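You operate a simulated robot arm through the tools that you are given. There is no shell and no other tool. Be economical: measure what you need, move in short steps, check, and stop when the job is done.

You run a simulated two-armed robot. Do the job below in one go: nothing can be reset, and whatever is moved stays where it is left.

JOB
Carry the steel tray with both arms and set it on the top of the wash bench.

It is judged by the outcome, as a careful person would: the job done as asked, and still so three seconds after it is handed in. It fails if anything else is knocked over, pushed out of place, dropped, spilled or broken.

ROBOT AND FRAMES
Two 7-joint arms with two-finger parallel grippers on one trunk, on a base that drives. Base frame: it is fixed to the floor where the robot stands at the start and does not move with it; the origin is under the middle of the robot, x ahead of it, y to its left, z up; the surface under the hand at the start is at about z = 88. Units: cm, degrees, N and s.
The left shoulder is at the start at [11, 16.9, 148.6], the right one opposite. With the tool pointing down near the work surface each hand reaches from about 42 to 74 cm from the robot's upright axis, wherever it stands, measured 20 degrees to its own side. Places, roughly: top of the wash bench [-180, 290, 90]. Payload 1.57 kg a hand.
The TCP of each hand is the grasp point between the finger pads, 3 cm short of the fingertips. In the tool frame z runs along the fingers and y along their closing line. Largest opening 8 cm; finger width 1.7, thickness 1.2; the body of the gripper, 4 by 8.2 cm, starts 8 cm behind the TCP.
Orientation is that of the tool frame in the base frame, as a unit quaternion [x, y, z, w]. With the fingers straight down and closing along the base's y, the tool's x points along the base's -x, its y along +y and its z along -z.

CONTROLS
- The arms move only by the tool jog_arm. It takes "left_deltas", "right_deltas" or both (then of equal length, played together; a hand with none holds still); each is a list of rows, each a list of 7 numbers: the shift along the tool's x, y, z in units of 500 mm (1.0 is 500 mm), then the turn, a rotation vector about the tool's x, y, z in units of 120 degrees (1.0 is 120 degrees), then the opening, from 0 (shut) to 1 (fully open). In form: [[x, y, z, ax, ay, az, fingers], ...]. A call has 1 to 20 rows; each row is the pose to reach, as a shift and turn from the pose commanded when the call began, along the tool's axes at that moment. A call with a number of a shift or a turn outside -1 to 1 is refused whole. Each row takes 0.2 s and may step no farther than 5 cm and 8.6 degrees from the row before; otherwise, or with a gripper value out of range, the whole call is refused. Where a pose cannot be reached the arm comes as near as it can. A force on the tool above 40 N (or 10 N above the force at the start of the call, whichever is more), or a blocked arm, ends the call early, and 0.2 s more pass. The fingers move at their own pace (about 7.2 cm/s each) and stop on an object; they squeeze with about 26 N. The grip force told is the motor's: it shows also when the fingers shut on nothing. Time passes only in rows, and 0.2 s behind the last, so rows that repeat a pose let the fingers close. It gives the time, the measured TCP pose, the force on the tool (base axes), the opening and the grip force at its end, in the units of the frame above (readings bear some noise), with the torque about the TCP (base axes, N m) and any sound that the robot's microphone picked up.
- Cameras (640 x 400 px; columns grow to the right, rows downward): "scene" is now at [14.42, 1.1, 166.73]; the picture's right is [0.29, -0.96, 0.00], its down [-0.73, -0.22, -0.64] and it looks along [0.61, 0.18, -0.77] (base axes); focal length 266 px, centre (320, 200). "left" rides on the left gripper at [7.2, 0.7, -12.2] in its tool frame; the picture's right is [-0.09, 1.00, 0.00], its down [-0.84, -0.08, -0.54] and it looks along [-0.54, -0.05, 0.84] (tool axes); focal length 238 px, centre (320, 200). "right" rides on the right gripper at [7.2, -0.7, -12.2] in its tool frame; the picture's right is [0.09, 1.00, 0.00], its down [-0.84, 0.08, -0.54] and it looks along [-0.54, 0.05, 0.84] (tool axes); focal length 238 px, centre (320, 200). There is no depth. A picture from a camera that has moved, and an enlarged one, comes with that camera's place and axes in the base frame and with its lens. The place of the scene camera against the robot may be out by one fixed shift of up to 2.5 cm in any direction.
- get_image(camera): a new picture of that camera. The clock stands still meanwhile.
- lift_body(by): slides the trunk up (or, below 0, down) by that many cm; the arms and the scene camera ride with it, the base frame stays. It gives what a move gives, with no picture.
- drive_base(legs): drives the robot by 1 to 6 legs, each [ahead, left, turn to the left] in cm, cm and degrees, along the robot's own axes; the way and the turn of a leg run together, so that a leg with both is an arc; at most 150 cm and 180 degrees a leg. The arms and the cameras ride along, it lands a little off, and it stops where it bumps. It gives what a move gives.
- turn_head(pan, tilt): turns the head with the scene camera to pan (to the left, within 86 degrees either way) and tilt (down, from -29 to 69), counted from straight ahead of the robot. It gives what a move gives.
- inspect(camera, box): a new picture of the part [left, top, right, bottom] of that camera's present view, enlarged. The clock stands still meanwhile.
- sign_off(): hands the job in; it is judged then, once.

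Work in short steps. Places have to be worked out from the pictures, the camera data and where the tool is seen: move nearer, look again, correct. Check each grasp and each placing, and mend what went wrong. You have 120 turns and 108 pictures in all, those below and enlarged ones among them. Open the grippers and draw the arms clear of the work before you hand the job in, unless the task says otherwise; then end with one line.

The tools are called by a JSON object that holds its "name" and its "arguments". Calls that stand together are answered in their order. jog_arm: Moves the arms, as the interface text tells. Its arguments: {"type":"object","properties":{"left_deltas":{"type":"array"},"right_deltas":{"type":"array"}},"required":[]} The other tools are called the same way: lift_body (by) slides the trunk up or down; drive_base (legs) drives the base; turn_head (pan, tilt) turns the head that bears the scene camera; get_image (camera) takes a picture; inspect (camera, box) takes an enlarged picture of a part of a camera's view; sign_off () hands the job in.

At the start:

```text
clock: 0.0
left_position: [52.23, 48.42, 99.92]
left_ee_rot: [0.0, 1.0, 0.0, 0.001]
left_wrist_force: [-0.4, -0.1, 0.3]
left_ft_torque: [0.0, 0.02, 0.03]
left_gripper_width: 8.0
left_finger_force: 0.1
right_position: [70.98, -5.3, 117.47]
right_ee_rot: [0.0, 1.0, 0.0, 0.0]
right_wrist_force: [-0.3, -0.1, -0.1]
right_ft_torque: [0.03, -0.02, 0.01]
right_gripper_width: 8.01
right_finger_force: 0.0
trunk travel left (down, up): [-80.0, 9.0]
robot x, y, heading: [-0.35, -0.08, -0.1]
head pan, tilt: [16.6, 50.1]
```

scene: 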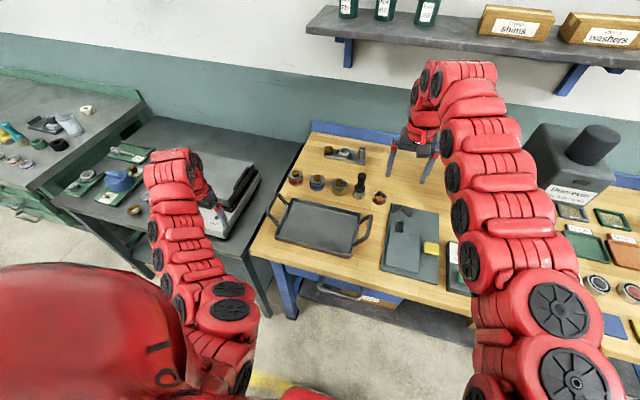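
right: 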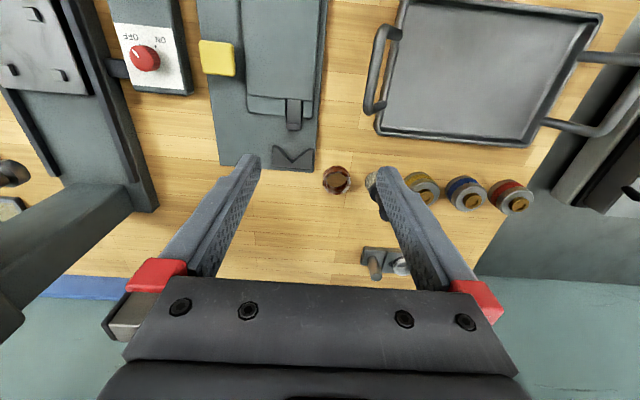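
left: 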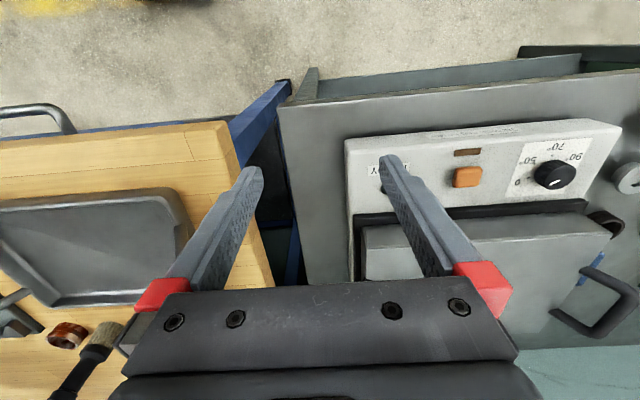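

I start by taking a closer look at the tray and its handles from the scene camera and the right wrist camera.

{"name": "inspect", "arguments": {"camera": "scene", "box": [240, 130, 440, 300]}}

{"name": "inspect", "arguments": {"camera": "right", "box": [320, 0, 640, 200]}}

```text
2.35 times, centred on (340, 215) of scene
camera zoom: at [14.42, 1.1, 166.73], right [0.29, -0.96, 0.0], down [-0.73, -0.22, -0.64], along [0.61, 0.18, -0.77], focal length 625 px, centre (273, 165)
```

zoom: 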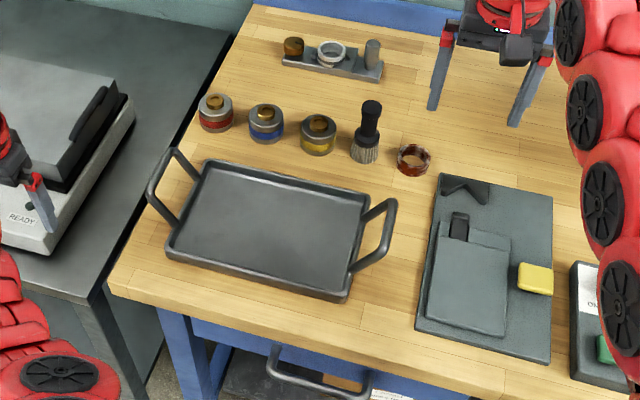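

```text
2.00 times, centred on (480, 100) of right
camera zoom: at [63.8, -6.08, 129.64], right [-0.09, 1.0, 0.0], down [0.84, 0.08, 0.54], along [0.54, 0.05, -0.84], focal length 477 px, centre (0, 400)
```

zoom: 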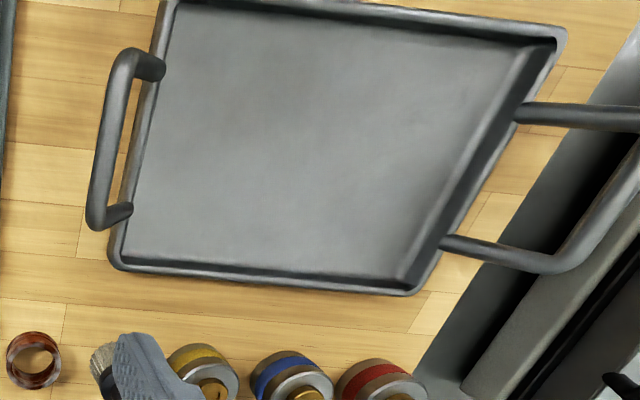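

The tray sits near [65, 15] with raised handles on its left and right ends, whose bars run roughly along x. Before grasping I look at the room towards the wash bench.

{"name": "turn_head", "arguments": {"pan": 86, "tilt": 20}}

{"name": "get_image", "arguments": {"camera": "scene"}}

```text
clock: 1.4
left_position: [52.09, 48.43, 99.88]
left_ee_rot: [0.0, 1.0, 0.0, 0.001]
left_wrist_force: [-0.4, -0.2, -0.9]
left_ft_torque: [-0.02, 0.01, 0.02]
left_gripper_width: 7.99
left_finger_force: 0.1
right_position: [70.94, -5.25, 117.44]
right_ee_rot: [0.001, 1.0, 0.001, 0.0]
right_wrist_force: [0.5, 0.0, -0.2]
right_ft_torque: [-0.01, -0.01, -0.02]
right_gripper_width: 8.02
right_finger_force: 0.1
trunk travel left (down, up): [-80.0, 9.0]
robot x, y, heading: [-0.12, -0.25, 0.2]
head pan, tilt: [85.9, 20.0]
```

```text
102 pictures are left
camera scene: at [7.72, 8.19, 171.3], right [1.0, -0.07, 0.0], down [-0.02, -0.34, -0.94], along [0.07, 0.94, -0.34], focal length 266 px, centre (320, 200)
```

scene: 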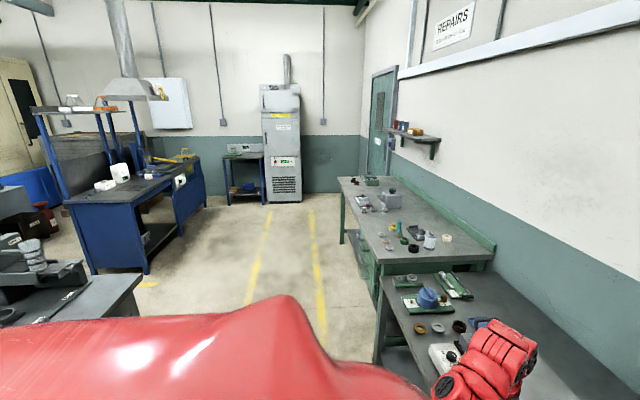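

The blue bench with the dark top is where the wash bench's given location projects. I zoom in on it and on the nearer benches on the left.

{"name": "inspect", "arguments": {"camera": "scene", "box": [0, 80, 240, 230]}}

{"name": "inspect", "arguments": {"camera": "scene", "box": [0, 180, 240, 330]}}

```text
2.67 times, centred on (120, 155) of scene
camera zoom: at [7.72, 8.19, 171.3], right [1.0, -0.07, 0.0], down [-0.02, -0.34, -0.94], along [0.07, 0.94, -0.34], focal length 709 px, centre (853, 320)
```

zoom: 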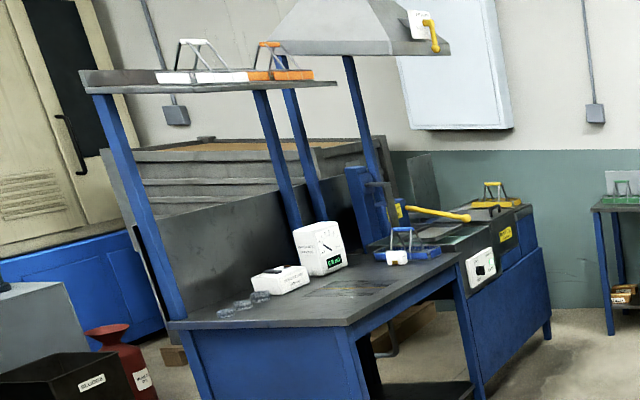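

```text
2.67 times, centred on (120, 255) of scene
camera zoom: at [7.72, 8.19, 171.3], right [1.0, -0.07, 0.0], down [-0.02, -0.34, -0.94], along [0.07, 0.94, -0.34], focal length 709 px, centre (853, 53)
```

zoom: 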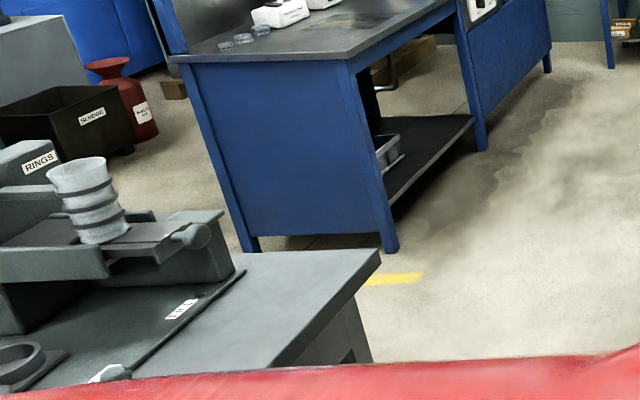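

The wash bench top spans roughly x -205..-143, y 240..329, with the front clear around [-163, 280], so it can be approached facing -x. Now I bring both hands above the handles at height to measure them with the wrist cameras.

{"name": "jog_arm", "arguments": {"left_deltas": [[0, 0, -0.08, 0, 0, 0, 1], [0, 0, -0.16, 0, 0, 0, 1], [0, 0, -0.24, 0, 0, 0, 1], [0, 0, -0.3, 0, 0, 0, 1], [0, -0.08, -0.3, 0, 0, 0, 1], [0, -0.16, -0.3, 0, 0, 0, 1], [0, -0.25, -0.3, 0, 0, 0, 1], [0, -0.29, -0.3, 0, 0, 0, 1]], "right_deltas": [[0.04, 0.016, 0, 0, 0, 0, 1], [0.08, 0.032, 0, 0, 0, 0, 1], [0.12, 0.048, 0, 0, 0, 0, 1], [0.16, 0.064, 0, 0, 0, 0, 1], [0.2, 0.08, 0, 0, 0, 0, 1], [0.24, 0.096, 0, 0, 0, 0, 1], [0.27, 0.112, 0, 0, 0, 0, 1], [0.27, 0.126, 0, 0, 0, 0, 1]]}}

{"name": "get_image", "arguments": {"camera": "left"}}

{"name": "get_image", "arguments": {"camera": "right"}}

```text
clock: 3.2
left_position: [60.14, 37.39, 106.44]
left_ee_rot: [-0.002, 1.0, 0.001, 0.001]
left_wrist_force: [-0.3, 0.5, 0.0]
left_ft_torque: [0.0, -0.03, 0.01]
left_gripper_width: 8.01
left_finger_force: 0.1
left hand out of reach, approached as far as the arm can: row 1, 2, 3, 4, 5, 6, 7, 8
right_position: [61.04, 0.02, 118.36]
right_ee_rot: [0.0, 1.0, 0.001, -0.001]
right_wrist_force: [0.8, -0.3, -0.1]
right_ft_torque: [0.02, 0.03, 0.04]
right_gripper_width: 8.01
right_finger_force: 0.0
right hand out of reach, approached as far as the arm can: row 5, 6, 7, 8
trunk travel left (down, up): [-80.0, 9.0]
robot x, y, heading: [0.11, -0.27, -0.4]
head pan, tilt: [85.9, 20.0]
```

```text
99 pictures are left
camera left: at [52.95, 37.7, 118.6], right [0.09, 1.0, 0.0], down [0.84, -0.08, 0.54], along [0.54, -0.05, -0.84], focal length 238 px, centre (320, 200)
```

left: 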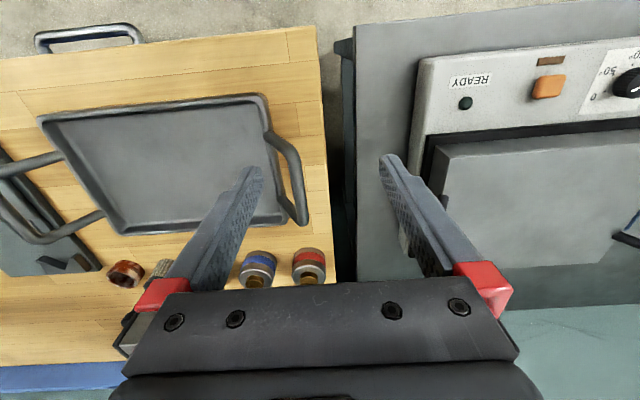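

```text
98 pictures are left
camera right: at [53.96, -0.73, 130.43], right [-0.09, 1.0, 0.0], down [0.84, 0.08, 0.54], along [0.54, 0.05, -0.84], focal length 238 px, centre (320, 200)
```

right: 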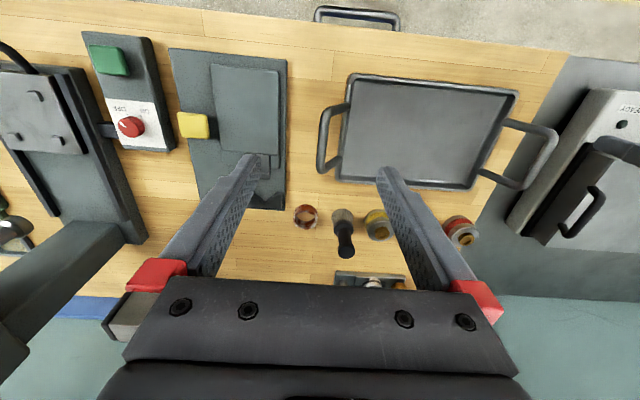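

Both hands now see the handles. I zoom in to measure the bars.

{"name": "inspect", "arguments": {"camera": "left", "box": [200, 80, 360, 240]}}

{"name": "inspect", "arguments": {"camera": "right", "box": [280, 50, 580, 210]}}

```text
2.50 times, centred on (280, 160) of left
camera zoom: at [52.95, 37.7, 118.6], right [0.09, 1.0, 0.0], down [0.84, -0.08, 0.54], along [0.54, -0.05, -0.84], focal length 596 px, centre (420, 300)
```

zoom: 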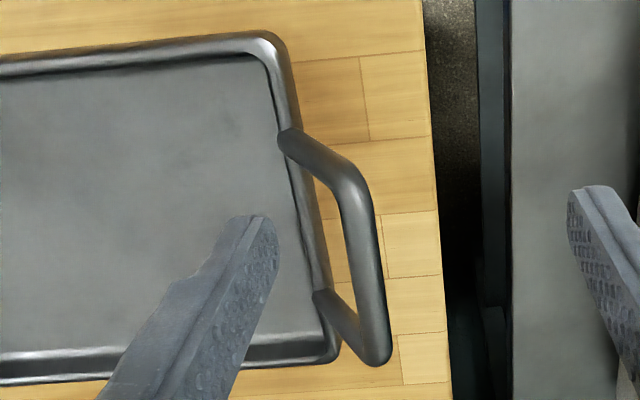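

```text
2.13 times, centred on (430, 130) of right
camera zoom: at [53.96, -0.73, 130.43], right [-0.09, 1.0, 0.0], down [0.84, 0.08, 0.54], along [0.54, 0.05, -0.84], focal length 508 px, centre (85, 349)
```

zoom: 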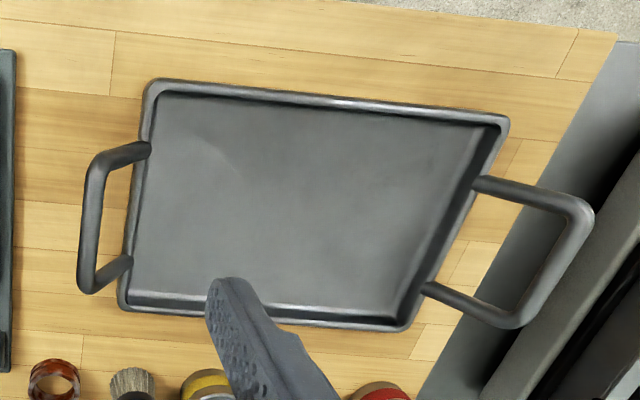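

Triangulation from both wrist cameras gives the left bar at about [65.9, 34.15, 96.4] and the right bar at [65.8, 1.1, 96.4], both running along x. I move both hands to above them at z≈105, with half-open fingers, and check the readings.

{"name": "jog_arm", "arguments": {"left_deltas": [[-0.04, -0.022, 0.017, 0, 0, 0, 0.8], [-0.08, -0.044, 0.034, 0, 0, 0, 0.7], [-0.118, -0.065, 0.05, 0, 0, 0, 0.65]], "right_deltas": [[-0.033, 0.007, 0.066, 0, 0, 0, 0.8], [-0.067, 0.015, 0.13, 0, 0, 0, 0.7], [-0.1, 0.022, 0.2, 0, 0, 0, 0.65]]}}

```text
clock: 4.0
left_position: [66.0, 34.38, 103.71]
left_ee_rot: [0.0, 1.0, -0.002, -0.001]
left_wrist_force: [0.1, 0.6, 0.0]
left_ft_torque: [-0.02, 0.0, 0.01]
left_gripper_width: 5.2
left_finger_force: 0.1
right_position: [65.82, 1.35, 108.25]
right_ee_rot: [0.001, 1.0, 0.0, -0.001]
right_wrist_force: [0.2, 0.7, -0.1]
right_ft_torque: [-0.02, 0.03, 0.03]
right_gripper_width: 5.17
right_finger_force: 0.1
trunk travel left (down, up): [-80.0, 9.0]
robot x, y, heading: [0.19, -0.15, -0.0]
head pan, tilt: [85.9, 20.0]
```

The commanded pose follows the measured one. I take a look from both wrists before descending.

{"name": "get_image", "arguments": {"camera": "left"}}

{"name": "get_image", "arguments": {"camera": "right"}}

```text
95 pictures are left
camera left: at [58.86, 34.88, 115.72], right [0.09, 1.0, 0.0], down [0.84, -0.08, 0.54], along [0.54, -0.05, -0.84], focal length 238 px, centre (320, 200)
```

left: 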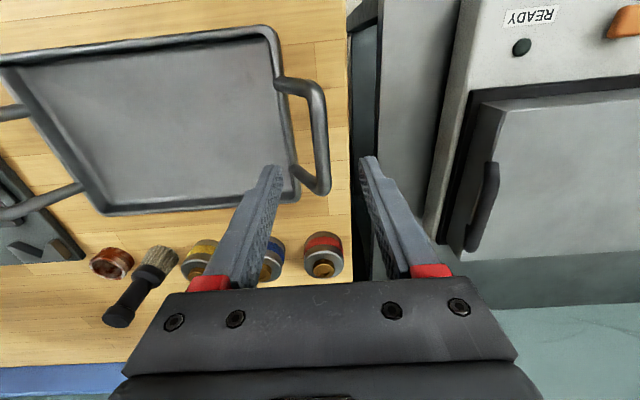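

```text
94 pictures are left
camera right: at [58.75, 0.62, 120.39], right [-0.09, 1.0, 0.0], down [0.84, 0.08, 0.54], along [0.54, 0.05, -0.84], focal length 238 px, centre (320, 200)
```

right: 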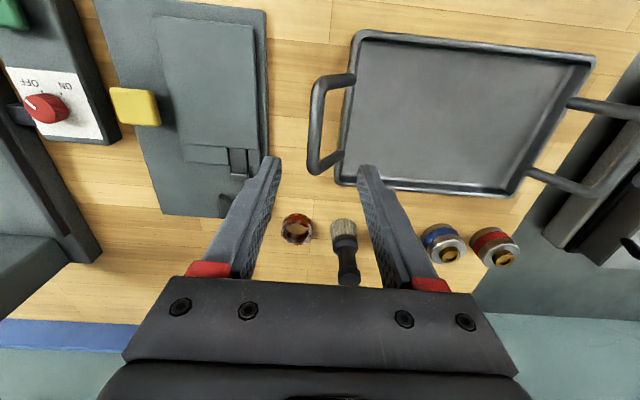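

The bars check out: left y≈34.25, right y≈0.95, centre x≈65.8. I descend until the bars are between the finger pads.

{"name": "jog_arm", "arguments": {"left_deltas": [[0, 0, 0.036, 0, 0, 0, 0.65], [0, 0, 0.072, 0, 0, 0, 0.65], [0, 0, 0.108, 0, 0, 0, 0.65], [0, -0.002, 0.142, 0, 0, 0, 0.65], [0, -0.002, 0.142, 0, 0, 0, 0.65]], "right_deltas": [[0, -0.008, 0.06, 0, 0, 0, 0.65], [0, -0.008, 0.12, 0, 0, 0, 0.65], [0, -0.008, 0.18, 0, 0, 0, 0.65], [0, -0.008, 0.233, 0, 0, 0, 0.65], [0, -0.008, 0.233, 0, 0, 0, 0.65]]}}

{"name": "get_image", "arguments": {"camera": "left"}}

{"name": "get_image", "arguments": {"camera": "right"}}

```text
clock: 5.2
left_position: [65.9, 34.15, 96.7]
left_ee_rot: [0.0, 1.0, 0.0, 0.001]
left_wrist_force: [0.5, 0.4, 1.0]
left_ft_torque: [0.01, -0.01, -0.02]
left_gripper_width: 5.2
left_finger_force: 0.0
right_position: [65.96, 0.68, 96.69]
right_ee_rot: [0.0, 1.0, 0.0, 0.0]
right_wrist_force: [0.4, -0.1, 0.5]
right_ft_torque: [0.0, -0.03, 0.02]
right_gripper_width: 5.21
right_finger_force: 0.1
trunk travel left (down, up): [-80.0, 9.0]
robot x, y, heading: [-0.24, -0.02, 0.1]
head pan, tilt: [85.9, 20.0]
```

```text
93 pictures are left
camera left: at [58.71, 34.53, 108.74], right [0.09, 1.0, 0.0], down [0.84, -0.08, 0.54], along [0.54, -0.05, -0.84], focal length 238 px, centre (320, 200)
```

left: 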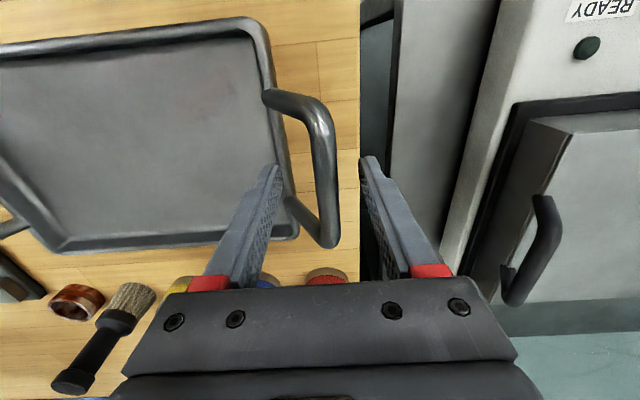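

```text
92 pictures are left
camera right: at [58.75, -0.05, 108.76], right [-0.09, 1.0, 0.0], down [0.84, 0.08, 0.54], along [0.54, 0.05, -0.84], focal length 238 px, centre (320, 200)
```

right: 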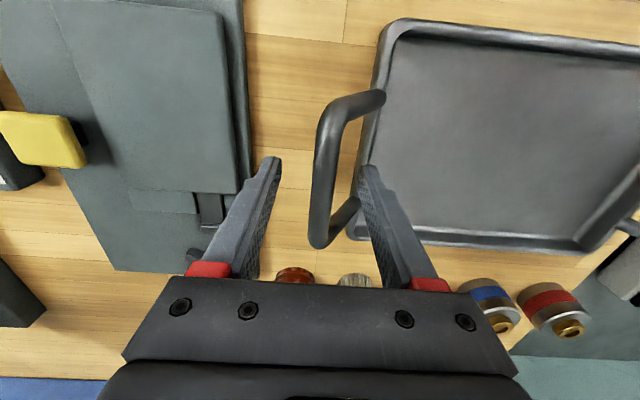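

Both bars lie between the open fingers. I close the grippers.

{"name": "jog_arm", "arguments": {"left_deltas": [[0, 0, 0, 0, 0, 0, 0.4], [0, 0, 0, 0, 0, 0, 0.2], [0, 0, 0, 0, 0, 0, 0], [0, 0, 0, 0, 0, 0, 0], [0, 0, 0, 0, 0, 0, 0]], "right_deltas": [[0, 0, 0, 0, 0, 0, 0.4], [0, 0, 0, 0, 0, 0, 0.2], [0, 0, 0, 0, 0, 0, 0], [0, 0, 0, 0, 0, 0, 0], [0, 0, 0, 0, 0, 0, 0]]}}

```text
clock: 6.4
left_position: [65.94, 34.15, 96.68]
left_ee_rot: [-0.001, 1.0, 0.001, 0.002]
left_wrist_force: [-1.8, 10.5, -0.7]
left_ft_torque: [0.03, -0.09, -0.18]
left_gripper_width: 1.37
left_finger_force: 25.6
right_position: [65.74, 0.61, 96.58]
right_ee_rot: [0.002, 1.0, -0.001, 0.0]
right_wrist_force: [-0.2, -7.4, -0.1]
right_ft_torque: [0.02, -0.06, 0.23]
right_gripper_width: 1.38
right_finger_force: 26.4
trunk travel left (down, up): [-80.0, 9.0]
robot x, y, heading: [-0.02, 0.11, 0.1]
head pan, tilt: [85.9, 20.0]
```

Both grippers hold the bars (1.37 cm wide). The hands are squeezing the tray slightly together, so I relax each outward 2 mm and then lift with the trunk by 2 cm.

{"name": "jog_arm", "arguments": {"left_deltas": [[0, 0.004, 0, 0, 0, 0, 0], [0, 0.004, 0, 0, 0, 0, 0]], "right_deltas": [[0, -0.004, 0, 0, 0, 0, 0], [0, -0.004, 0, 0, 0, 0, 0]]}}

{"name": "lift_body", "arguments": {"by": 2}}

{"name": "turn_head", "arguments": {"pan": 16, "tilt": 50}}

{"name": "get_image", "arguments": {"camera": "scene"}}

```text
clock: 7.0
left_position: [65.88, 34.15, 96.55]
left_ee_rot: [0.001, 1.0, 0.0, 0.001]
left_wrist_force: [-1.2, -1.3, 4.8]
left_ft_torque: [-0.02, 0.36, -0.21]
left_gripper_width: 1.37
left_finger_force: 25.7
right_position: [65.88, 0.67, 96.78]
right_ee_rot: [0.0, 1.0, 0.0, 0.0]
right_wrist_force: [-0.2, 3.1, 0.6]
right_ft_torque: [0.04, 0.19, 0.1]
right_gripper_width: 1.35
right_finger_force: 25.9
trunk travel left (down, up): [-80.0, 9.0]
robot x, y, heading: [0.27, -0.11, -0.1]
head pan, tilt: [85.9, 20.0]
```

```text
clock: 7.7
left_position: [66.01, 34.08, 98.53]
left_ee_rot: [0.001, 1.0, -0.001, -0.001]
left_wrist_force: [-0.2, -10.0, -3.2]
left_ft_torque: [0.02, -0.17, -0.2]
left_gripper_width: 1.36
left_finger_force: 25.9
right_position: [65.87, 0.7, 98.64]
right_ee_rot: [0.0, 1.0, 0.001, 0.0]
right_wrist_force: [0.4, 10.5, -3.0]
right_ft_torque: [0.01, 0.2, 0.09]
right_gripper_width: 1.34
right_finger_force: 26.0
trunk travel left (down, up): [-82.0, 7.0]
robot x, y, heading: [0.03, -0.12, 0.1]
head pan, tilt: [85.9, 20.0]
```

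```text
clock: 9.1
left_position: [65.96, 34.15, 98.55]
left_ee_rot: [0.001, 1.0, -0.001, 0.0]
left_wrist_force: [-0.2, -22.6, -3.1]
left_ft_torque: [-0.07, 0.11, -0.2]
left_gripper_width: 1.35
left_finger_force: 25.9
right_position: [65.86, 0.7, 98.48]
right_ee_rot: [0.0, 1.0, 0.002, 0.0]
right_wrist_force: [0.3, 23.4, -2.8]
right_ft_torque: [0.03, -0.15, 0.1]
right_gripper_width: 1.36
right_finger_force: 26.1
trunk travel left (down, up): [-82.0, 7.0]
robot x, y, heading: [0.04, -0.1, 0.2]
head pan, tilt: [16.0, 50.0]
```

```text
91 pictures are left
camera scene: at [14.55, 1.05, 168.74], right [0.28, -0.96, 0.0], down [-0.74, -0.21, -0.64], along [0.62, 0.18, -0.77], focal length 266 px, centre (320, 200)
```

scene: 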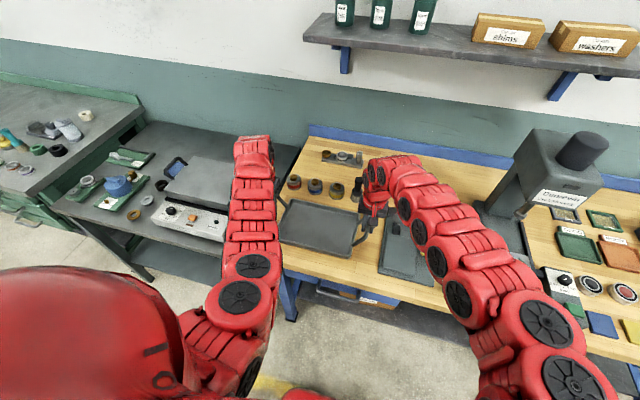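

The tray is lifted, about 3 N weight per hand, but a 23 N outward pull has built up. I relieve it by moving each hand 1 mm inward and waiting to see the trend.

{"name": "jog_arm", "arguments": {"left_deltas": [[0, -0.002, 0, 0, 0, 0, 0], [0, -0.002, 0, 0, 0, 0, 0], [0, -0.002, 0, 0, 0, 0, 0]], "right_deltas": [[0, 0.002, 0, 0, 0, 0, 0], [0, 0.002, 0, 0, 0, 0, 0], [0, 0.002, 0, 0, 0, 0, 0]]}}

{"name": "jog_arm", "arguments": {"left_deltas": [[0, 0, 0, 0, 0, 0, 0], [0, 0, 0, 0, 0, 0, 0], [0, 0, 0, 0, 0, 0, 0], [0, 0, 0, 0, 0, 0, 0]], "right_deltas": [[0, 0, 0, 0, 0, 0, 0], [0, 0, 0, 0, 0, 0, 0], [0, 0, 0, 0, 0, 0, 0], [0, 0, 0, 0, 0, 0, 0]]}}

```text
clock: 9.9
left_position: [65.96, 34.34, 98.68]
left_ee_rot: [0.0, 1.0, 0.001, 0.001]
left_wrist_force: [0.0, -19.5, -2.8]
left_ft_torque: [-0.05, 0.02, -0.18]
left_gripper_width: 1.35
left_finger_force: 26.4
right_position: [65.94, 0.77, 98.67]
right_ee_rot: [0.0, 1.0, 0.0, 0.0]
right_wrist_force: [-0.2, 19.6, -2.5]
right_ft_torque: [0.05, 0.0, 0.14]
right_gripper_width: 1.38
right_finger_force: 26.3
trunk travel left (down, up): [-82.0, 7.0]
robot x, y, heading: [0.07, -0.11, -0.0]
head pan, tilt: [16.0, 50.0]
```

```text
clock: 10.9
left_position: [65.96, 34.24, 98.51]
left_ee_rot: [0.0, 1.0, 0.0, 0.0]
left_wrist_force: [-1.2, -18.9, -3.4]
left_ft_torque: [0.0, 0.0, -0.21]
left_gripper_width: 1.36
left_finger_force: 26.4
right_position: [65.89, 0.75, 98.64]
right_ee_rot: [0.0, 1.0, 0.0, -0.001]
right_wrist_force: [0.7, 18.1, -3.3]
right_ft_torque: [0.05, 0.02, 0.2]
right_gripper_width: 1.36
right_finger_force: 26.2
trunk travel left (down, up): [-82.0, 7.0]
robot x, y, heading: [-0.15, 0.01, 0.1]
head pan, tilt: [16.0, 50.0]
```

The tension is stable but still 18 N; I move each hand 2 mm further inward.

{"name": "jog_arm", "arguments": {"left_deltas": [[0, -0.004, 0, 0, 0, 0, 0], [0, -0.004, 0, 0, 0, 0, 0], [0, -0.004, 0, 0, 0, 0, 0], [0, -0.004, 0, 0, 0, 0, 0]], "right_deltas": [[0, 0.004, 0, 0, 0, 0, 0], [0, 0.004, 0, 0, 0, 0, 0], [0, 0.004, 0, 0, 0, 0, 0], [0, 0.004, 0, 0, 0, 0, 0]]}}

{"name": "lift_body", "arguments": {"by": 7}}

```text
clock: 11.9
left_position: [66.1, 34.21, 98.66]
left_ee_rot: [-0.002, 1.0, 0.001, 0.0]
left_wrist_force: [0.1, 4.0, -2.5]
left_ft_torque: [-0.01, 0.06, -0.22]
left_gripper_width: 1.37
left_finger_force: 26.6
right_position: [66.06, 0.6, 98.63]
right_ee_rot: [0.001, 1.0, -0.001, -0.001]
right_wrist_force: [-0.9, -5.7, -2.7]
right_ft_torque: [-0.01, -0.06, 0.21]
right_gripper_width: 1.37
right_finger_force: 26.5
trunk travel left (down, up): [-82.0, 7.0]
robot x, y, heading: [-0.04, 0.16, 0.1]
head pan, tilt: [16.0, 50.0]
```

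```text
clock: 13.0
left_position: [66.05, 34.15, 105.61]
left_ee_rot: [-0.002, 1.0, 0.001, 0.001]
left_wrist_force: [1.0, 21.6, -2.5]
left_ft_torque: [0.02, -0.03, -0.21]
left_gripper_width: 1.37
left_finger_force: 26.0
right_position: [65.97, 0.56, 105.51]
right_ee_rot: [0.001, 1.0, -0.001, -0.001]
right_wrist_force: [-0.9, -22.8, -3.2]
right_ft_torque: [-0.08, 0.02, 0.22]
right_gripper_width: 1.38
right_finger_force: 25.6
trunk travel left (down, up): [-89.0, 0.0]
robot x, y, heading: [-0.39, -0.16, 0.2]
head pan, tilt: [16.0, 50.0]
```

Now there's 22 N compression, so I move back out 1 mm each, and at the same time raise the tray 6 cm with both arms.

{"name": "jog_arm", "arguments": {"left_deltas": [[0, 0.002, 0, 0, 0, 0, 0], [0, 0.002, -0.03, 0, 0, 0, 0], [0, 0.002, -0.06, 0, 0, 0, 0], [0, 0.002, -0.09, 0, 0, 0, 0], [0, 0.002, -0.12, 0, 0, 0, 0], [0, 0.002, -0.12, 0, 0, 0, 0]], "right_deltas": [[0, -0.002, 0, 0, 0, 0, 0], [0, -0.002, -0.03, 0, 0, 0, 0], [0, -0.002, -0.06, 0, 0, 0, 0], [0, -0.002, -0.09, 0, 0, 0, 0], [0, -0.002, -0.12, 0, 0, 0, 0], [0, -0.002, -0.12, 0, 0, 0, 0]]}}

{"name": "get_image", "arguments": {"camera": "scene"}}

```text
clock: 14.4
left_position: [66.03, 34.18, 111.76]
left_ee_rot: [-0.001, 1.0, 0.001, 0.0]
left_wrist_force: [-0.2, 22.4, -3.6]
left_ft_torque: [0.07, 0.51, -0.25]
left_gripper_width: 1.38
left_finger_force: 26.1
right_position: [66.01, 0.55, 111.73]
right_ee_rot: [0.001, 1.0, -0.001, 0.0]
right_wrist_force: [1.0, -22.3, -2.6]
right_ft_torque: [0.04, -0.5, 0.09]
right_gripper_width: 1.34
right_finger_force: 26.0
trunk travel left (down, up): [-89.0, 0.0]
robot x, y, heading: [-0.09, -0.41, -0.0]
head pan, tilt: [16.0, 50.0]
```

```text
90 pictures are left
camera scene: at [14.59, 1.04, 175.73], right [0.28, -0.96, 0.0], down [-0.74, -0.21, -0.64], along [0.62, 0.18, -0.77], focal length 266 px, centre (320, 200)
```

scene: 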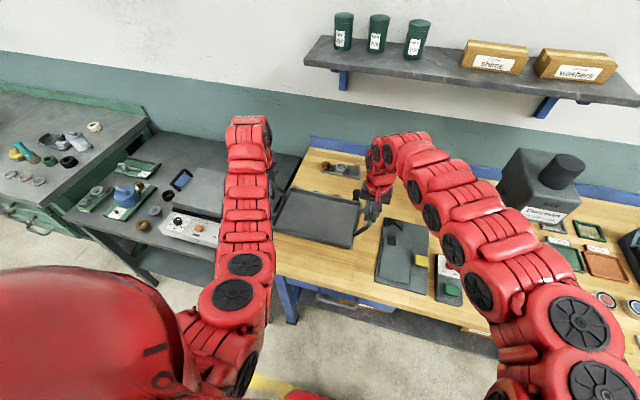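

The tray is level and well clear. I relax the compression by another 1 mm per hand and wait.

{"name": "jog_arm", "arguments": {"left_deltas": [[0, 0.002, 0, 0, 0, 0, 0], [0, 0.002, 0, 0, 0, 0, 0], [0, 0.002, 0, 0, 0, 0, 0], [0, 0.002, 0, 0, 0, 0, 0], [0, 0.002, 0, 0, 0, 0, 0]], "right_deltas": [[0, -0.002, 0, 0, 0, 0, 0], [0, -0.002, 0, 0, 0, 0, 0], [0, -0.002, 0, 0, 0, 0, 0], [0, -0.002, 0, 0, 0, 0, 0], [0, -0.002, 0, 0, 0, 0, 0]]}}

{"name": "drive_base", "arguments": {"legs": [[-15, 0, 0]]}}

```text
clock: 15.6
left_position: [66.03, 34.08, 111.53]
left_ee_rot: [0.0, 1.0, 0.0, -0.001]
left_wrist_force: [0.2, 14.0, -3.1]
left_ft_torque: [0.02, 0.03, -0.23]
left_gripper_width: 1.38
left_finger_force: 26.0
right_position: [65.91, 0.68, 111.62]
right_ee_rot: [0.0, 1.0, 0.0, -0.001]
right_wrist_force: [0.7, -15.1, -3.4]
right_ft_torque: [0.0, -0.06, 0.12]
right_gripper_width: 1.36
right_finger_force: 25.9
trunk travel left (down, up): [-89.0, 0.0]
robot x, y, heading: [0.19, -0.33, -0.1]
head pan, tilt: [16.0, 50.0]
```

```text
clock: 16.9
left_position: [51.31, 34.37, 111.44]
left_ee_rot: [-0.002, 1.0, -0.001, -0.001]
left_wrist_force: [0.3, 10.5, -4.5]
left_ft_torque: [-0.02, -0.06, -0.22]
left_gripper_width: 1.36
left_finger_force: 25.7
right_position: [51.4, 0.93, 111.5]
right_ee_rot: [-0.001, 1.0, 0.0, -0.002]
right_wrist_force: [0.6, -8.6, -3.8]
right_ft_torque: [-0.01, 0.09, 0.14]
right_gripper_width: 1.37
right_finger_force: 26.3
trunk travel left (down, up): [-89.0, 0.0]
robot x, y, heading: [-15.09, 0.43, 0.6]
head pan, tilt: [16.0, 50.0]
```

Compression is down to ~9 N. I back up 10 cm more and turn 45° left, then look left again.

{"name": "drive_base", "arguments": {"legs": [[-10, 0, 0], [0, 0, 45]]}}

{"name": "turn_head", "arguments": {"pan": 50, "tilt": 30}}

{"name": "get_image", "arguments": {"camera": "scene"}}

```text
clock: 20.1
left_position: [-2.62, 70.86, 111.55]
left_ee_rot: [-0.385, 0.923, 0.001, 0.001]
left_wrist_force: [-1.6, 1.8, -2.9]
left_ft_torque: [0.02, -0.05, -0.25]
left_gripper_width: 1.36
left_finger_force: 25.8
right_position: [21.15, 47.16, 111.73]
right_ee_rot: [-0.384, 0.923, 0.001, 0.0]
right_wrist_force: [1.6, -1.4, -3.2]
right_ft_torque: [-0.07, -0.01, 0.11]
right_gripper_width: 1.35
right_finger_force: 26.0
trunk travel left (down, up): [-89.0, 0.0]
robot x, y, heading: [-24.78, -0.29, 45.2]
head pan, tilt: [16.0, 50.0]
```

```text
clock: 21.1
left_position: [-2.58, 70.9, 111.63]
left_ee_rot: [-0.385, 0.923, -0.001, 0.0]
left_wrist_force: [-1.0, 0.4, -2.7]
left_ft_torque: [0.08, -0.08, -0.2]
left_gripper_width: 1.35
left_finger_force: 26.1
right_position: [21.1, 47.17, 111.73]
right_ee_rot: [-0.383, 0.924, 0.0, 0.0]
right_wrist_force: [0.5, 0.4, -3.0]
right_ft_torque: [-0.08, 0.12, 0.17]
right_gripper_width: 1.33
right_finger_force: 25.8
trunk travel left (down, up): [-89.0, 0.0]
robot x, y, heading: [-24.8, 0.16, 45.4]
head pan, tilt: [50.0, 30.0]
```

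```text
89 pictures are left
camera scene: at [-20.91, 13.61, 178.68], right [1.0, 0.09, 0.0], down [0.04, -0.5, -0.87], along [-0.08, 0.86, -0.5], focal length 266 px, centre (320, 200)
```

scene: 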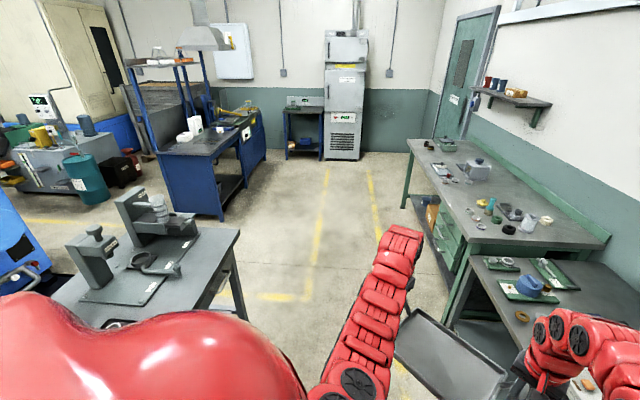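

The corridor between the ring bench (x<-78) and the right benches (x>48) is clear. I turn to heading 90°, strafe right to x≈-10, and drive ahead 120 cm.

{"name": "drive_base", "arguments": {"legs": [[0, 0, 45], [0, -15, 0], [120, 0, 0]]}}

{"name": "get_image", "arguments": {"camera": "scene"}}

```text
clock: 30.2
left_position: [-41.52, 186.23, 111.74]
left_ee_rot: [-0.704, 0.71, 0.001, 0.001]
left_wrist_force: [-0.4, -0.2, -3.3]
left_ft_torque: [-0.02, 0.01, -0.21]
left_gripper_width: 1.39
left_finger_force: 25.7
right_position: [-8.11, 185.82, 111.79]
right_ee_rot: [-0.704, 0.71, 0.001, 0.0]
right_wrist_force: [0.5, 0.2, -2.9]
right_ft_torque: [0.01, -0.02, 0.14]
right_gripper_width: 1.33
right_finger_force: 25.9
trunk travel left (down, up): [-89.0, 0.0]
robot x, y, heading: [-8.11, 119.73, 89.2]
head pan, tilt: [50.0, 30.0]
```

```text
88 pictures are left
camera scene: at [-15.83, 132.78, 178.69], right [0.65, 0.76, 0.0], down [0.38, -0.32, -0.87], along [-0.66, 0.56, -0.5], focal length 266 px, centre (320, 200)
```

scene: 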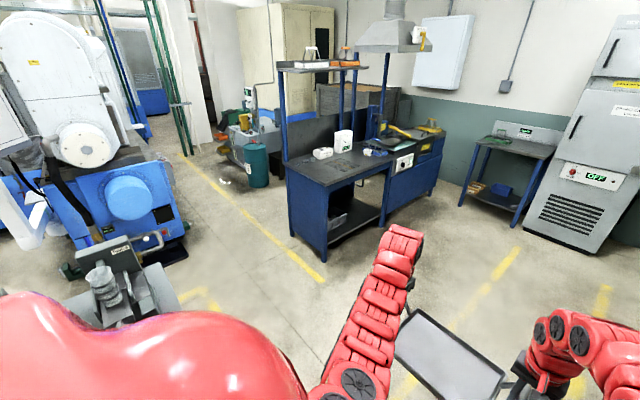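

The tray rides well. I zoom in on the wash bench top from here.

{"name": "inspect", "arguments": {"camera": "scene", "box": [260, 50, 460, 250]}}

{"name": "drive_base", "arguments": {"legs": [[90, 0, 0], [0, 0, 45]]}}

{"name": "turn_head", "arguments": {"pan": 50, "tilt": 20}}

{"name": "get_image", "arguments": {"camera": "scene"}}

```text
2.00 times, centred on (360, 150) of scene
camera zoom: at [-15.83, 132.78, 178.69], right [0.65, 0.76, 0.0], down [0.38, -0.32, -0.87], along [-0.66, 0.56, -0.5], focal length 532 px, centre (240, 300)
```

zoom: 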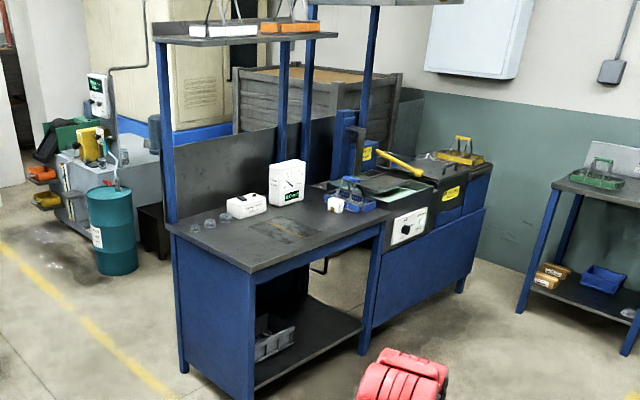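

```text
clock: 37.0
left_position: [-78.61, 231.73, 111.75]
left_ee_rot: [0.926, -0.378, 0.0, -0.001]
left_wrist_force: [0.3, 0.1, -2.6]
left_ft_torque: [0.08, 0.01, -0.18]
left_gripper_width: 1.35
left_finger_force: 25.8
right_position: [-55.0, 255.64, 111.65]
right_ee_rot: [0.925, -0.379, 0.0, -0.001]
right_wrist_force: [-0.1, 0.2, -3.6]
right_ft_torque: [-0.03, -0.11, 0.16]
right_gripper_width: 1.37
right_finger_force: 25.7
trunk travel left (down, up): [-89.0, 0.0]
robot x, y, heading: [-7.35, 210.17, 135.4]
head pan, tilt: [50.0, 30.0]
```

```text
clock: 37.8
left_position: [-78.77, 231.79, 111.53]
left_ee_rot: [0.926, -0.378, 0.0, 0.0]
left_wrist_force: [0.7, -0.4, -3.1]
left_ft_torque: [-0.03, 0.01, -0.19]
left_gripper_width: 1.36
left_finger_force: 25.7
right_position: [-55.07, 255.69, 111.69]
right_ee_rot: [0.925, -0.379, 0.001, -0.001]
right_wrist_force: [0.7, -0.4, -3.1]
right_ft_torque: [0.02, 0.0, 0.16]
right_gripper_width: 1.35
right_finger_force: 25.8
trunk travel left (down, up): [-89.0, 0.0]
robot x, y, heading: [-7.48, 209.64, 135.8]
head pan, tilt: [50.0, 20.0]
```

```text
86 pictures are left
camera scene: at [-23.69, 213.5, 180.29], right [-0.1, 1.0, 0.0], down [0.34, 0.03, -0.94], along [-0.93, -0.09, -0.34], focal length 266 px, centre (320, 200)
```

scene: 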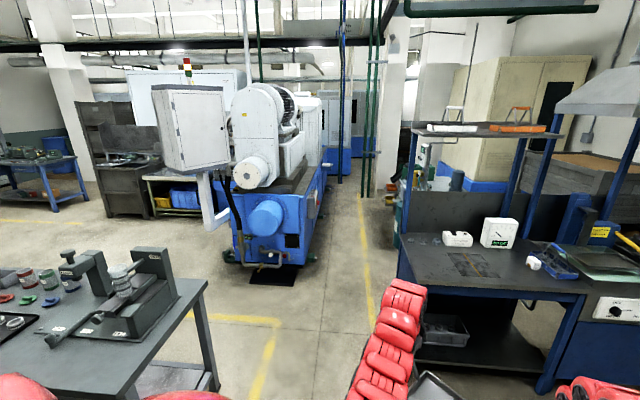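

All clear. I turn to face the bench (heading 180°) and strafe right to y≈295, still well short of the bench.

{"name": "drive_base", "arguments": {"legs": [[0, 0, 44.5], [0, -85, 0]]}}

{"name": "turn_head", "arguments": {"pan": 0, "tilt": 25}}

{"name": "get_image", "arguments": {"camera": "scene"}}

```text
clock: 44.3
left_position: [-73.31, 261.93, 111.58]
left_ee_rot: [1.0, -0.005, 0.0, 0.0]
left_wrist_force: [0.0, -0.2, -3.7]
left_ft_torque: [0.03, -0.08, -0.18]
left_gripper_width: 1.38
left_finger_force: 25.9
right_position: [-72.79, 295.31, 111.66]
right_ee_rot: [1.0, -0.005, 0.0, 0.0]
right_wrist_force: [0.0, 0.9, -3.5]
right_ft_torque: [0.02, 0.02, 0.12]
right_gripper_width: 1.35
right_finger_force: 26.2
trunk travel left (down, up): [-89.0, 0.0]
robot x, y, heading: [-7.1, 295.22, 179.4]
head pan, tilt: [50.0, 20.0]
```

```text
clock: 45.5
left_position: [-73.24, 262.04, 111.53]
left_ee_rot: [1.0, -0.006, 0.0, 0.0]
left_wrist_force: [-0.1, -2.1, -2.6]
left_ft_torque: [0.03, 0.12, -0.19]
left_gripper_width: 1.36
left_finger_force: 26.3
right_position: [-72.81, 295.43, 111.69]
right_ee_rot: [1.0, -0.005, 0.001, 0.001]
right_wrist_force: [-1.2, 0.4, -4.1]
right_ft_torque: [0.05, -0.13, 0.16]
right_gripper_width: 1.37
right_finger_force: 26.3
trunk travel left (down, up): [-89.0, 0.0]
robot x, y, heading: [-6.92, 295.33, 179.4]
head pan, tilt: [0.0, 25.0]
```

```text
85 pictures are left
camera scene: at [-25.21, 294.36, 179.48], right [0.01, 1.0, 0.0], down [0.42, 0.0, -0.91], along [-0.91, 0.01, -0.42], focal length 266 px, centre (320, 200)
```

scene: 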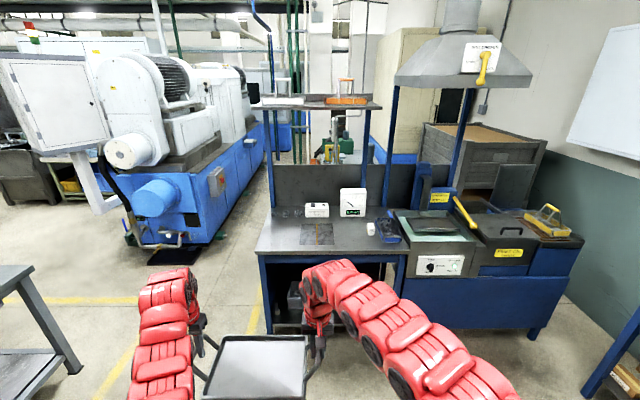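

{"name": "inspect", "arguments": {"camera": "scene", "box": [240, 170, 420, 280]}}

```text
3.56 times, centred on (330, 225) of scene
camera zoom: at [-25.21, 294.36, 179.48], right [0.01, 1.0, 0.0], down [0.42, 0.0, -0.91], along [-0.91, 0.01, -0.42], focal length 945 px, centre (284, 111)
```

zoom: 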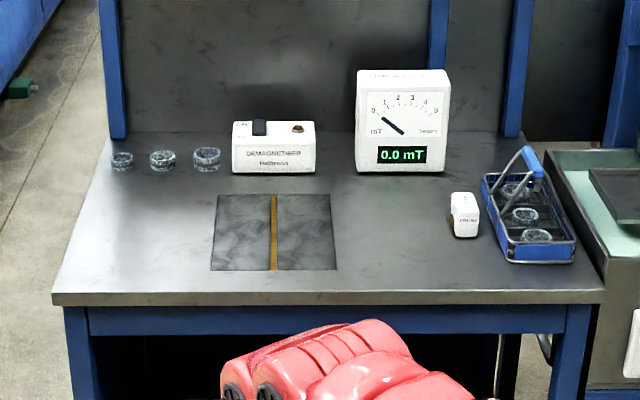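

The bench front strip holds only a flat marked pad; jars, demagnetiser box, meter, probe and basket stand behind or on the right. My estimates of the bench edge vary (x -143…-155), so I drive 50 cm closer and measure with the wrist cameras.

{"name": "drive_base", "arguments": {"legs": [[50, 0, 0.6]]}}

{"name": "turn_head", "arguments": {"pan": 0, "tilt": 40}}

{"name": "get_image", "arguments": {"camera": "scene"}}

{"name": "get_image", "arguments": {"camera": "left"}}

{"name": "get_image", "arguments": {"camera": "right"}}

```text
clock: 48.4
left_position: [-121.85, 260.94, 111.61]
left_ee_rot: [1.0, 0.003, -0.001, 0.0]
left_wrist_force: [0.1, -0.5, -2.8]
left_ft_torque: [0.03, -0.13, -0.19]
left_gripper_width: 1.37
left_finger_force: 25.9
right_position: [-122.02, 294.61, 111.91]
right_ee_rot: [1.0, 0.001, 0.0, 0.0]
right_wrist_force: [-0.1, 1.0, -3.1]
right_ft_torque: [-0.03, 0.08, 0.13]
right_gripper_width: 1.38
right_finger_force: 26.3
trunk travel left (down, up): [-89.0, 0.0]
robot x, y, heading: [-56.2, 295.35, -179.8]
head pan, tilt: [0.0, 25.0]
```

```text
clock: 49.2
left_position: [-122.12, 260.94, 111.67]
left_ee_rot: [1.0, 0.003, 0.0, 0.0]
left_wrist_force: [0.8, -0.2, -3.1]
left_ft_torque: [0.02, -0.01, -0.2]
left_gripper_width: 1.35
left_finger_force: 26.2
right_position: [-122.17, 294.58, 111.69]
right_ee_rot: [1.0, 0.002, 0.001, 0.0]
right_wrist_force: [0.0, -0.3, -2.8]
right_ft_torque: [0.04, -0.03, 0.11]
right_gripper_width: 1.35
right_finger_force: 25.9
trunk travel left (down, up): [-89.0, 0.0]
robot x, y, heading: [-56.14, 295.33, -179.7]
head pan, tilt: [0.0, 40.0]
```

```text
83 pictures are left
camera scene: at [-73.85, 294.24, 177.15], right [-0.01, 1.0, 0.0], down [0.64, 0.0, -0.77], along [-0.77, 0.0, -0.64], focal length 266 px, centre (320, 200)
```

scene: 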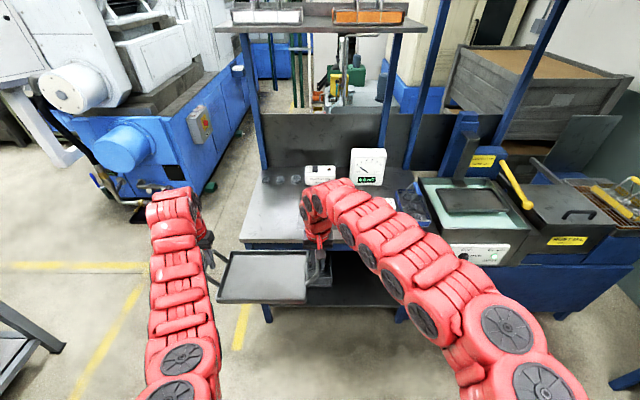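

```text
82 pictures are left
camera left: at [-114.84, 260.19, 123.67], right [-0.09, -1.0, 0.0], down [-0.84, 0.07, 0.54], along [-0.54, 0.05, -0.84], focal length 238 px, centre (320, 200)
```

left: 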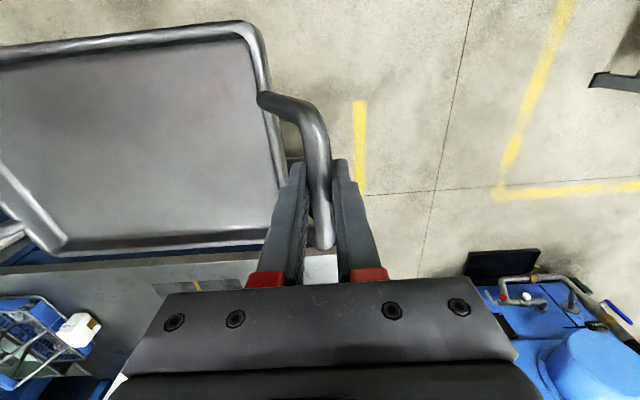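

```text
81 pictures are left
camera right: at [-114.88, 295.1, 123.79], right [0.1, -1.0, 0.0], down [-0.84, -0.08, 0.54], along [-0.54, -0.05, -0.84], focal length 238 px, centre (320, 200)
```

right: 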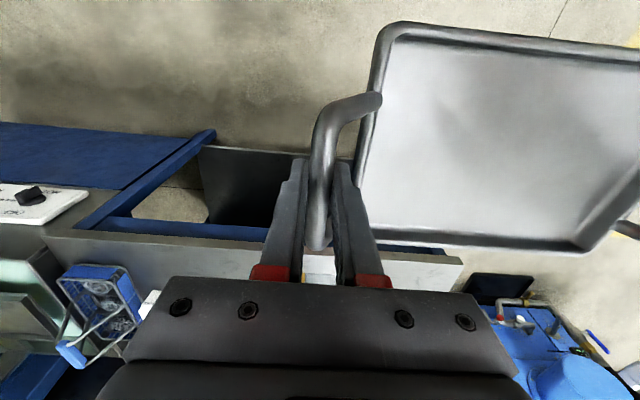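

Both wrist cameras now see the bench's front edge. I zoom in to measure its corners.

{"name": "inspect", "arguments": {"camera": "left", "box": [0, 200, 360, 320]}}

{"name": "inspect", "arguments": {"camera": "right", "box": [0, 190, 320, 300]}}

{"name": "inspect", "arguments": {"camera": "right", "box": [320, 200, 540, 310]}}

```text
1.78 times, centred on (180, 260) of left
camera zoom: at [-114.84, 260.19, 123.67], right [-0.09, -1.0, 0.0], down [-0.84, 0.07, 0.54], along [-0.54, 0.05, -0.84], focal length 424 px, centre (569, 93)
```

zoom: 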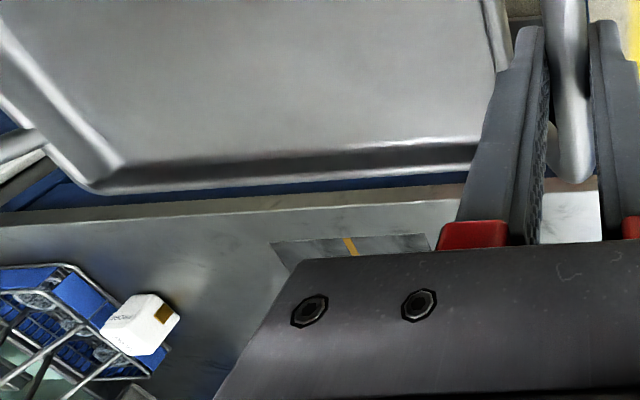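

```text
2.00 times, centred on (160, 245) of right
camera zoom: at [-114.88, 295.1, 123.79], right [0.1, -1.0, 0.0], down [-0.84, -0.08, 0.54], along [-0.54, -0.05, -0.84], focal length 477 px, centre (640, 110)
```

zoom: 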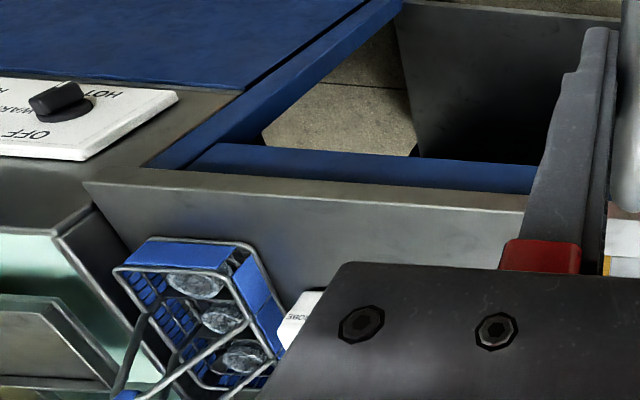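

```text
2.91 times, centred on (430, 255) of right
camera zoom: at [-114.88, 295.1, 123.79], right [0.1, -1.0, 0.0], down [-0.84, -0.08, 0.54], along [-0.54, -0.05, -0.84], focal length 693 px, centre (0, 40)
```

zoom: 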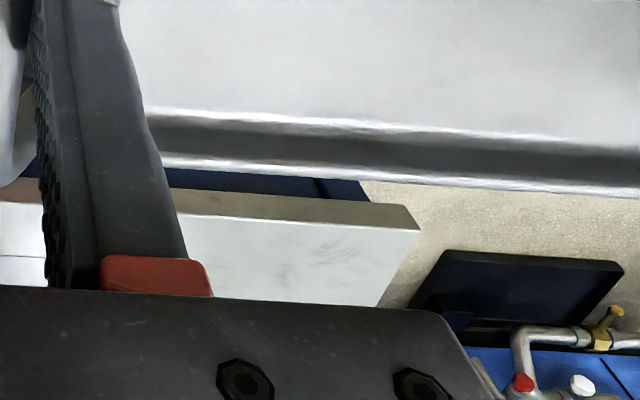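

The bench top works out at z≈87–88, front edge x≈-152, spanning y≈260–347. The clear zone is x -152..-190, y 262..322, so I aim the tray centre at about [-168, 292]. I strafe right 15 cm and go ahead 25 cm, then look.

{"name": "drive_base", "arguments": {"legs": [[0, -14.7, 0], [25, 0, -0.2]]}}

{"name": "get_image", "arguments": {"camera": "scene"}}

{"name": "get_image", "arguments": {"camera": "left"}}

{"name": "get_image", "arguments": {"camera": "right"}}

```text
clock: 52.0
left_position: [-147.21, 275.69, 111.7]
left_ee_rot: [1.0, 0.0, -0.001, 0.001]
left_wrist_force: [0.8, -0.6, -2.9]
left_ft_torque: [0.05, -0.06, -0.14]
left_gripper_width: 1.36
left_finger_force: 26.2
right_position: [-147.19, 309.23, 111.81]
right_ee_rot: [1.0, 0.001, 0.0, 0.001]
right_wrist_force: [-0.4, 0.2, -2.9]
right_ft_torque: [0.05, 0.07, 0.16]
right_gripper_width: 1.38
right_finger_force: 26.3
trunk travel left (down, up): [-89.0, 0.0]
robot x, y, heading: [-81.27, 310.12, -180.0]
head pan, tilt: [0.0, 40.0]
```

```text
77 pictures are left
camera scene: at [-98.82, 308.84, 177.18], right [0.0, 1.0, 0.0], down [0.64, 0.0, -0.77], along [-0.77, 0.0, -0.64], focal length 266 px, centre (320, 200)
```

scene: 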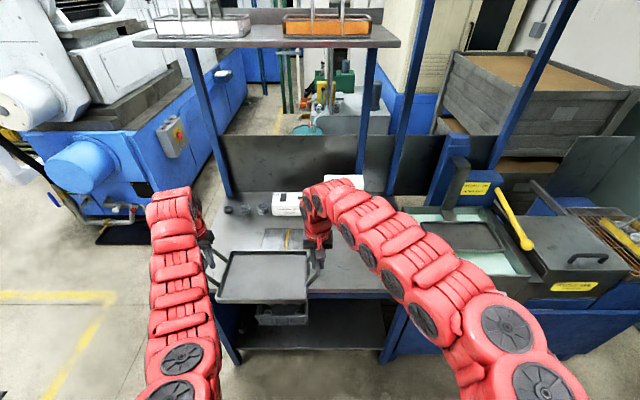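

```text
76 pictures are left
camera left: at [-140.04, 274.94, 123.78], right [-0.09, -1.0, 0.0], down [-0.84, 0.08, 0.54], along [-0.54, 0.05, -0.84], focal length 238 px, centre (320, 200)
```

left: 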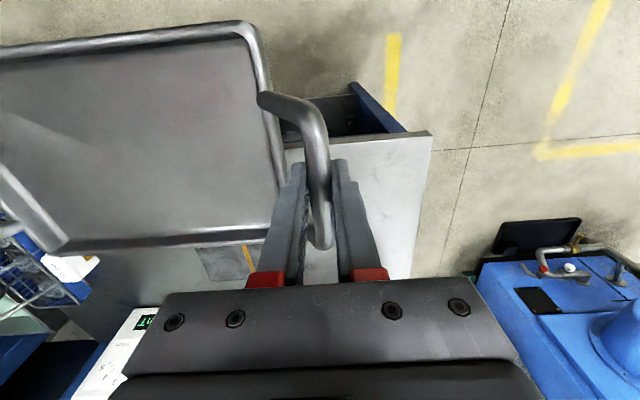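

```text
75 pictures are left
camera right: at [-139.95, 309.85, 123.89], right [0.09, -1.0, 0.0], down [-0.84, -0.08, 0.54], along [-0.54, -0.05, -0.84], focal length 238 px, centre (320, 200)
```

right: 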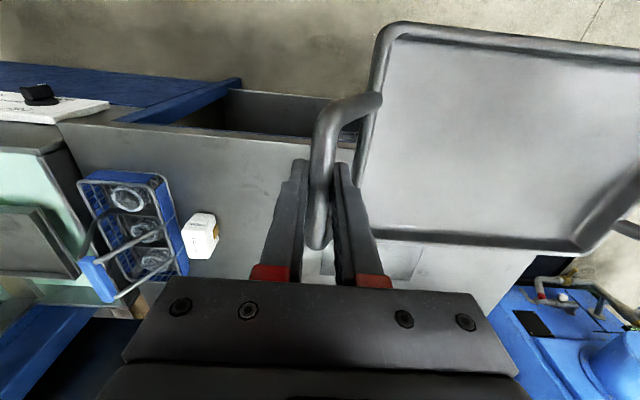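

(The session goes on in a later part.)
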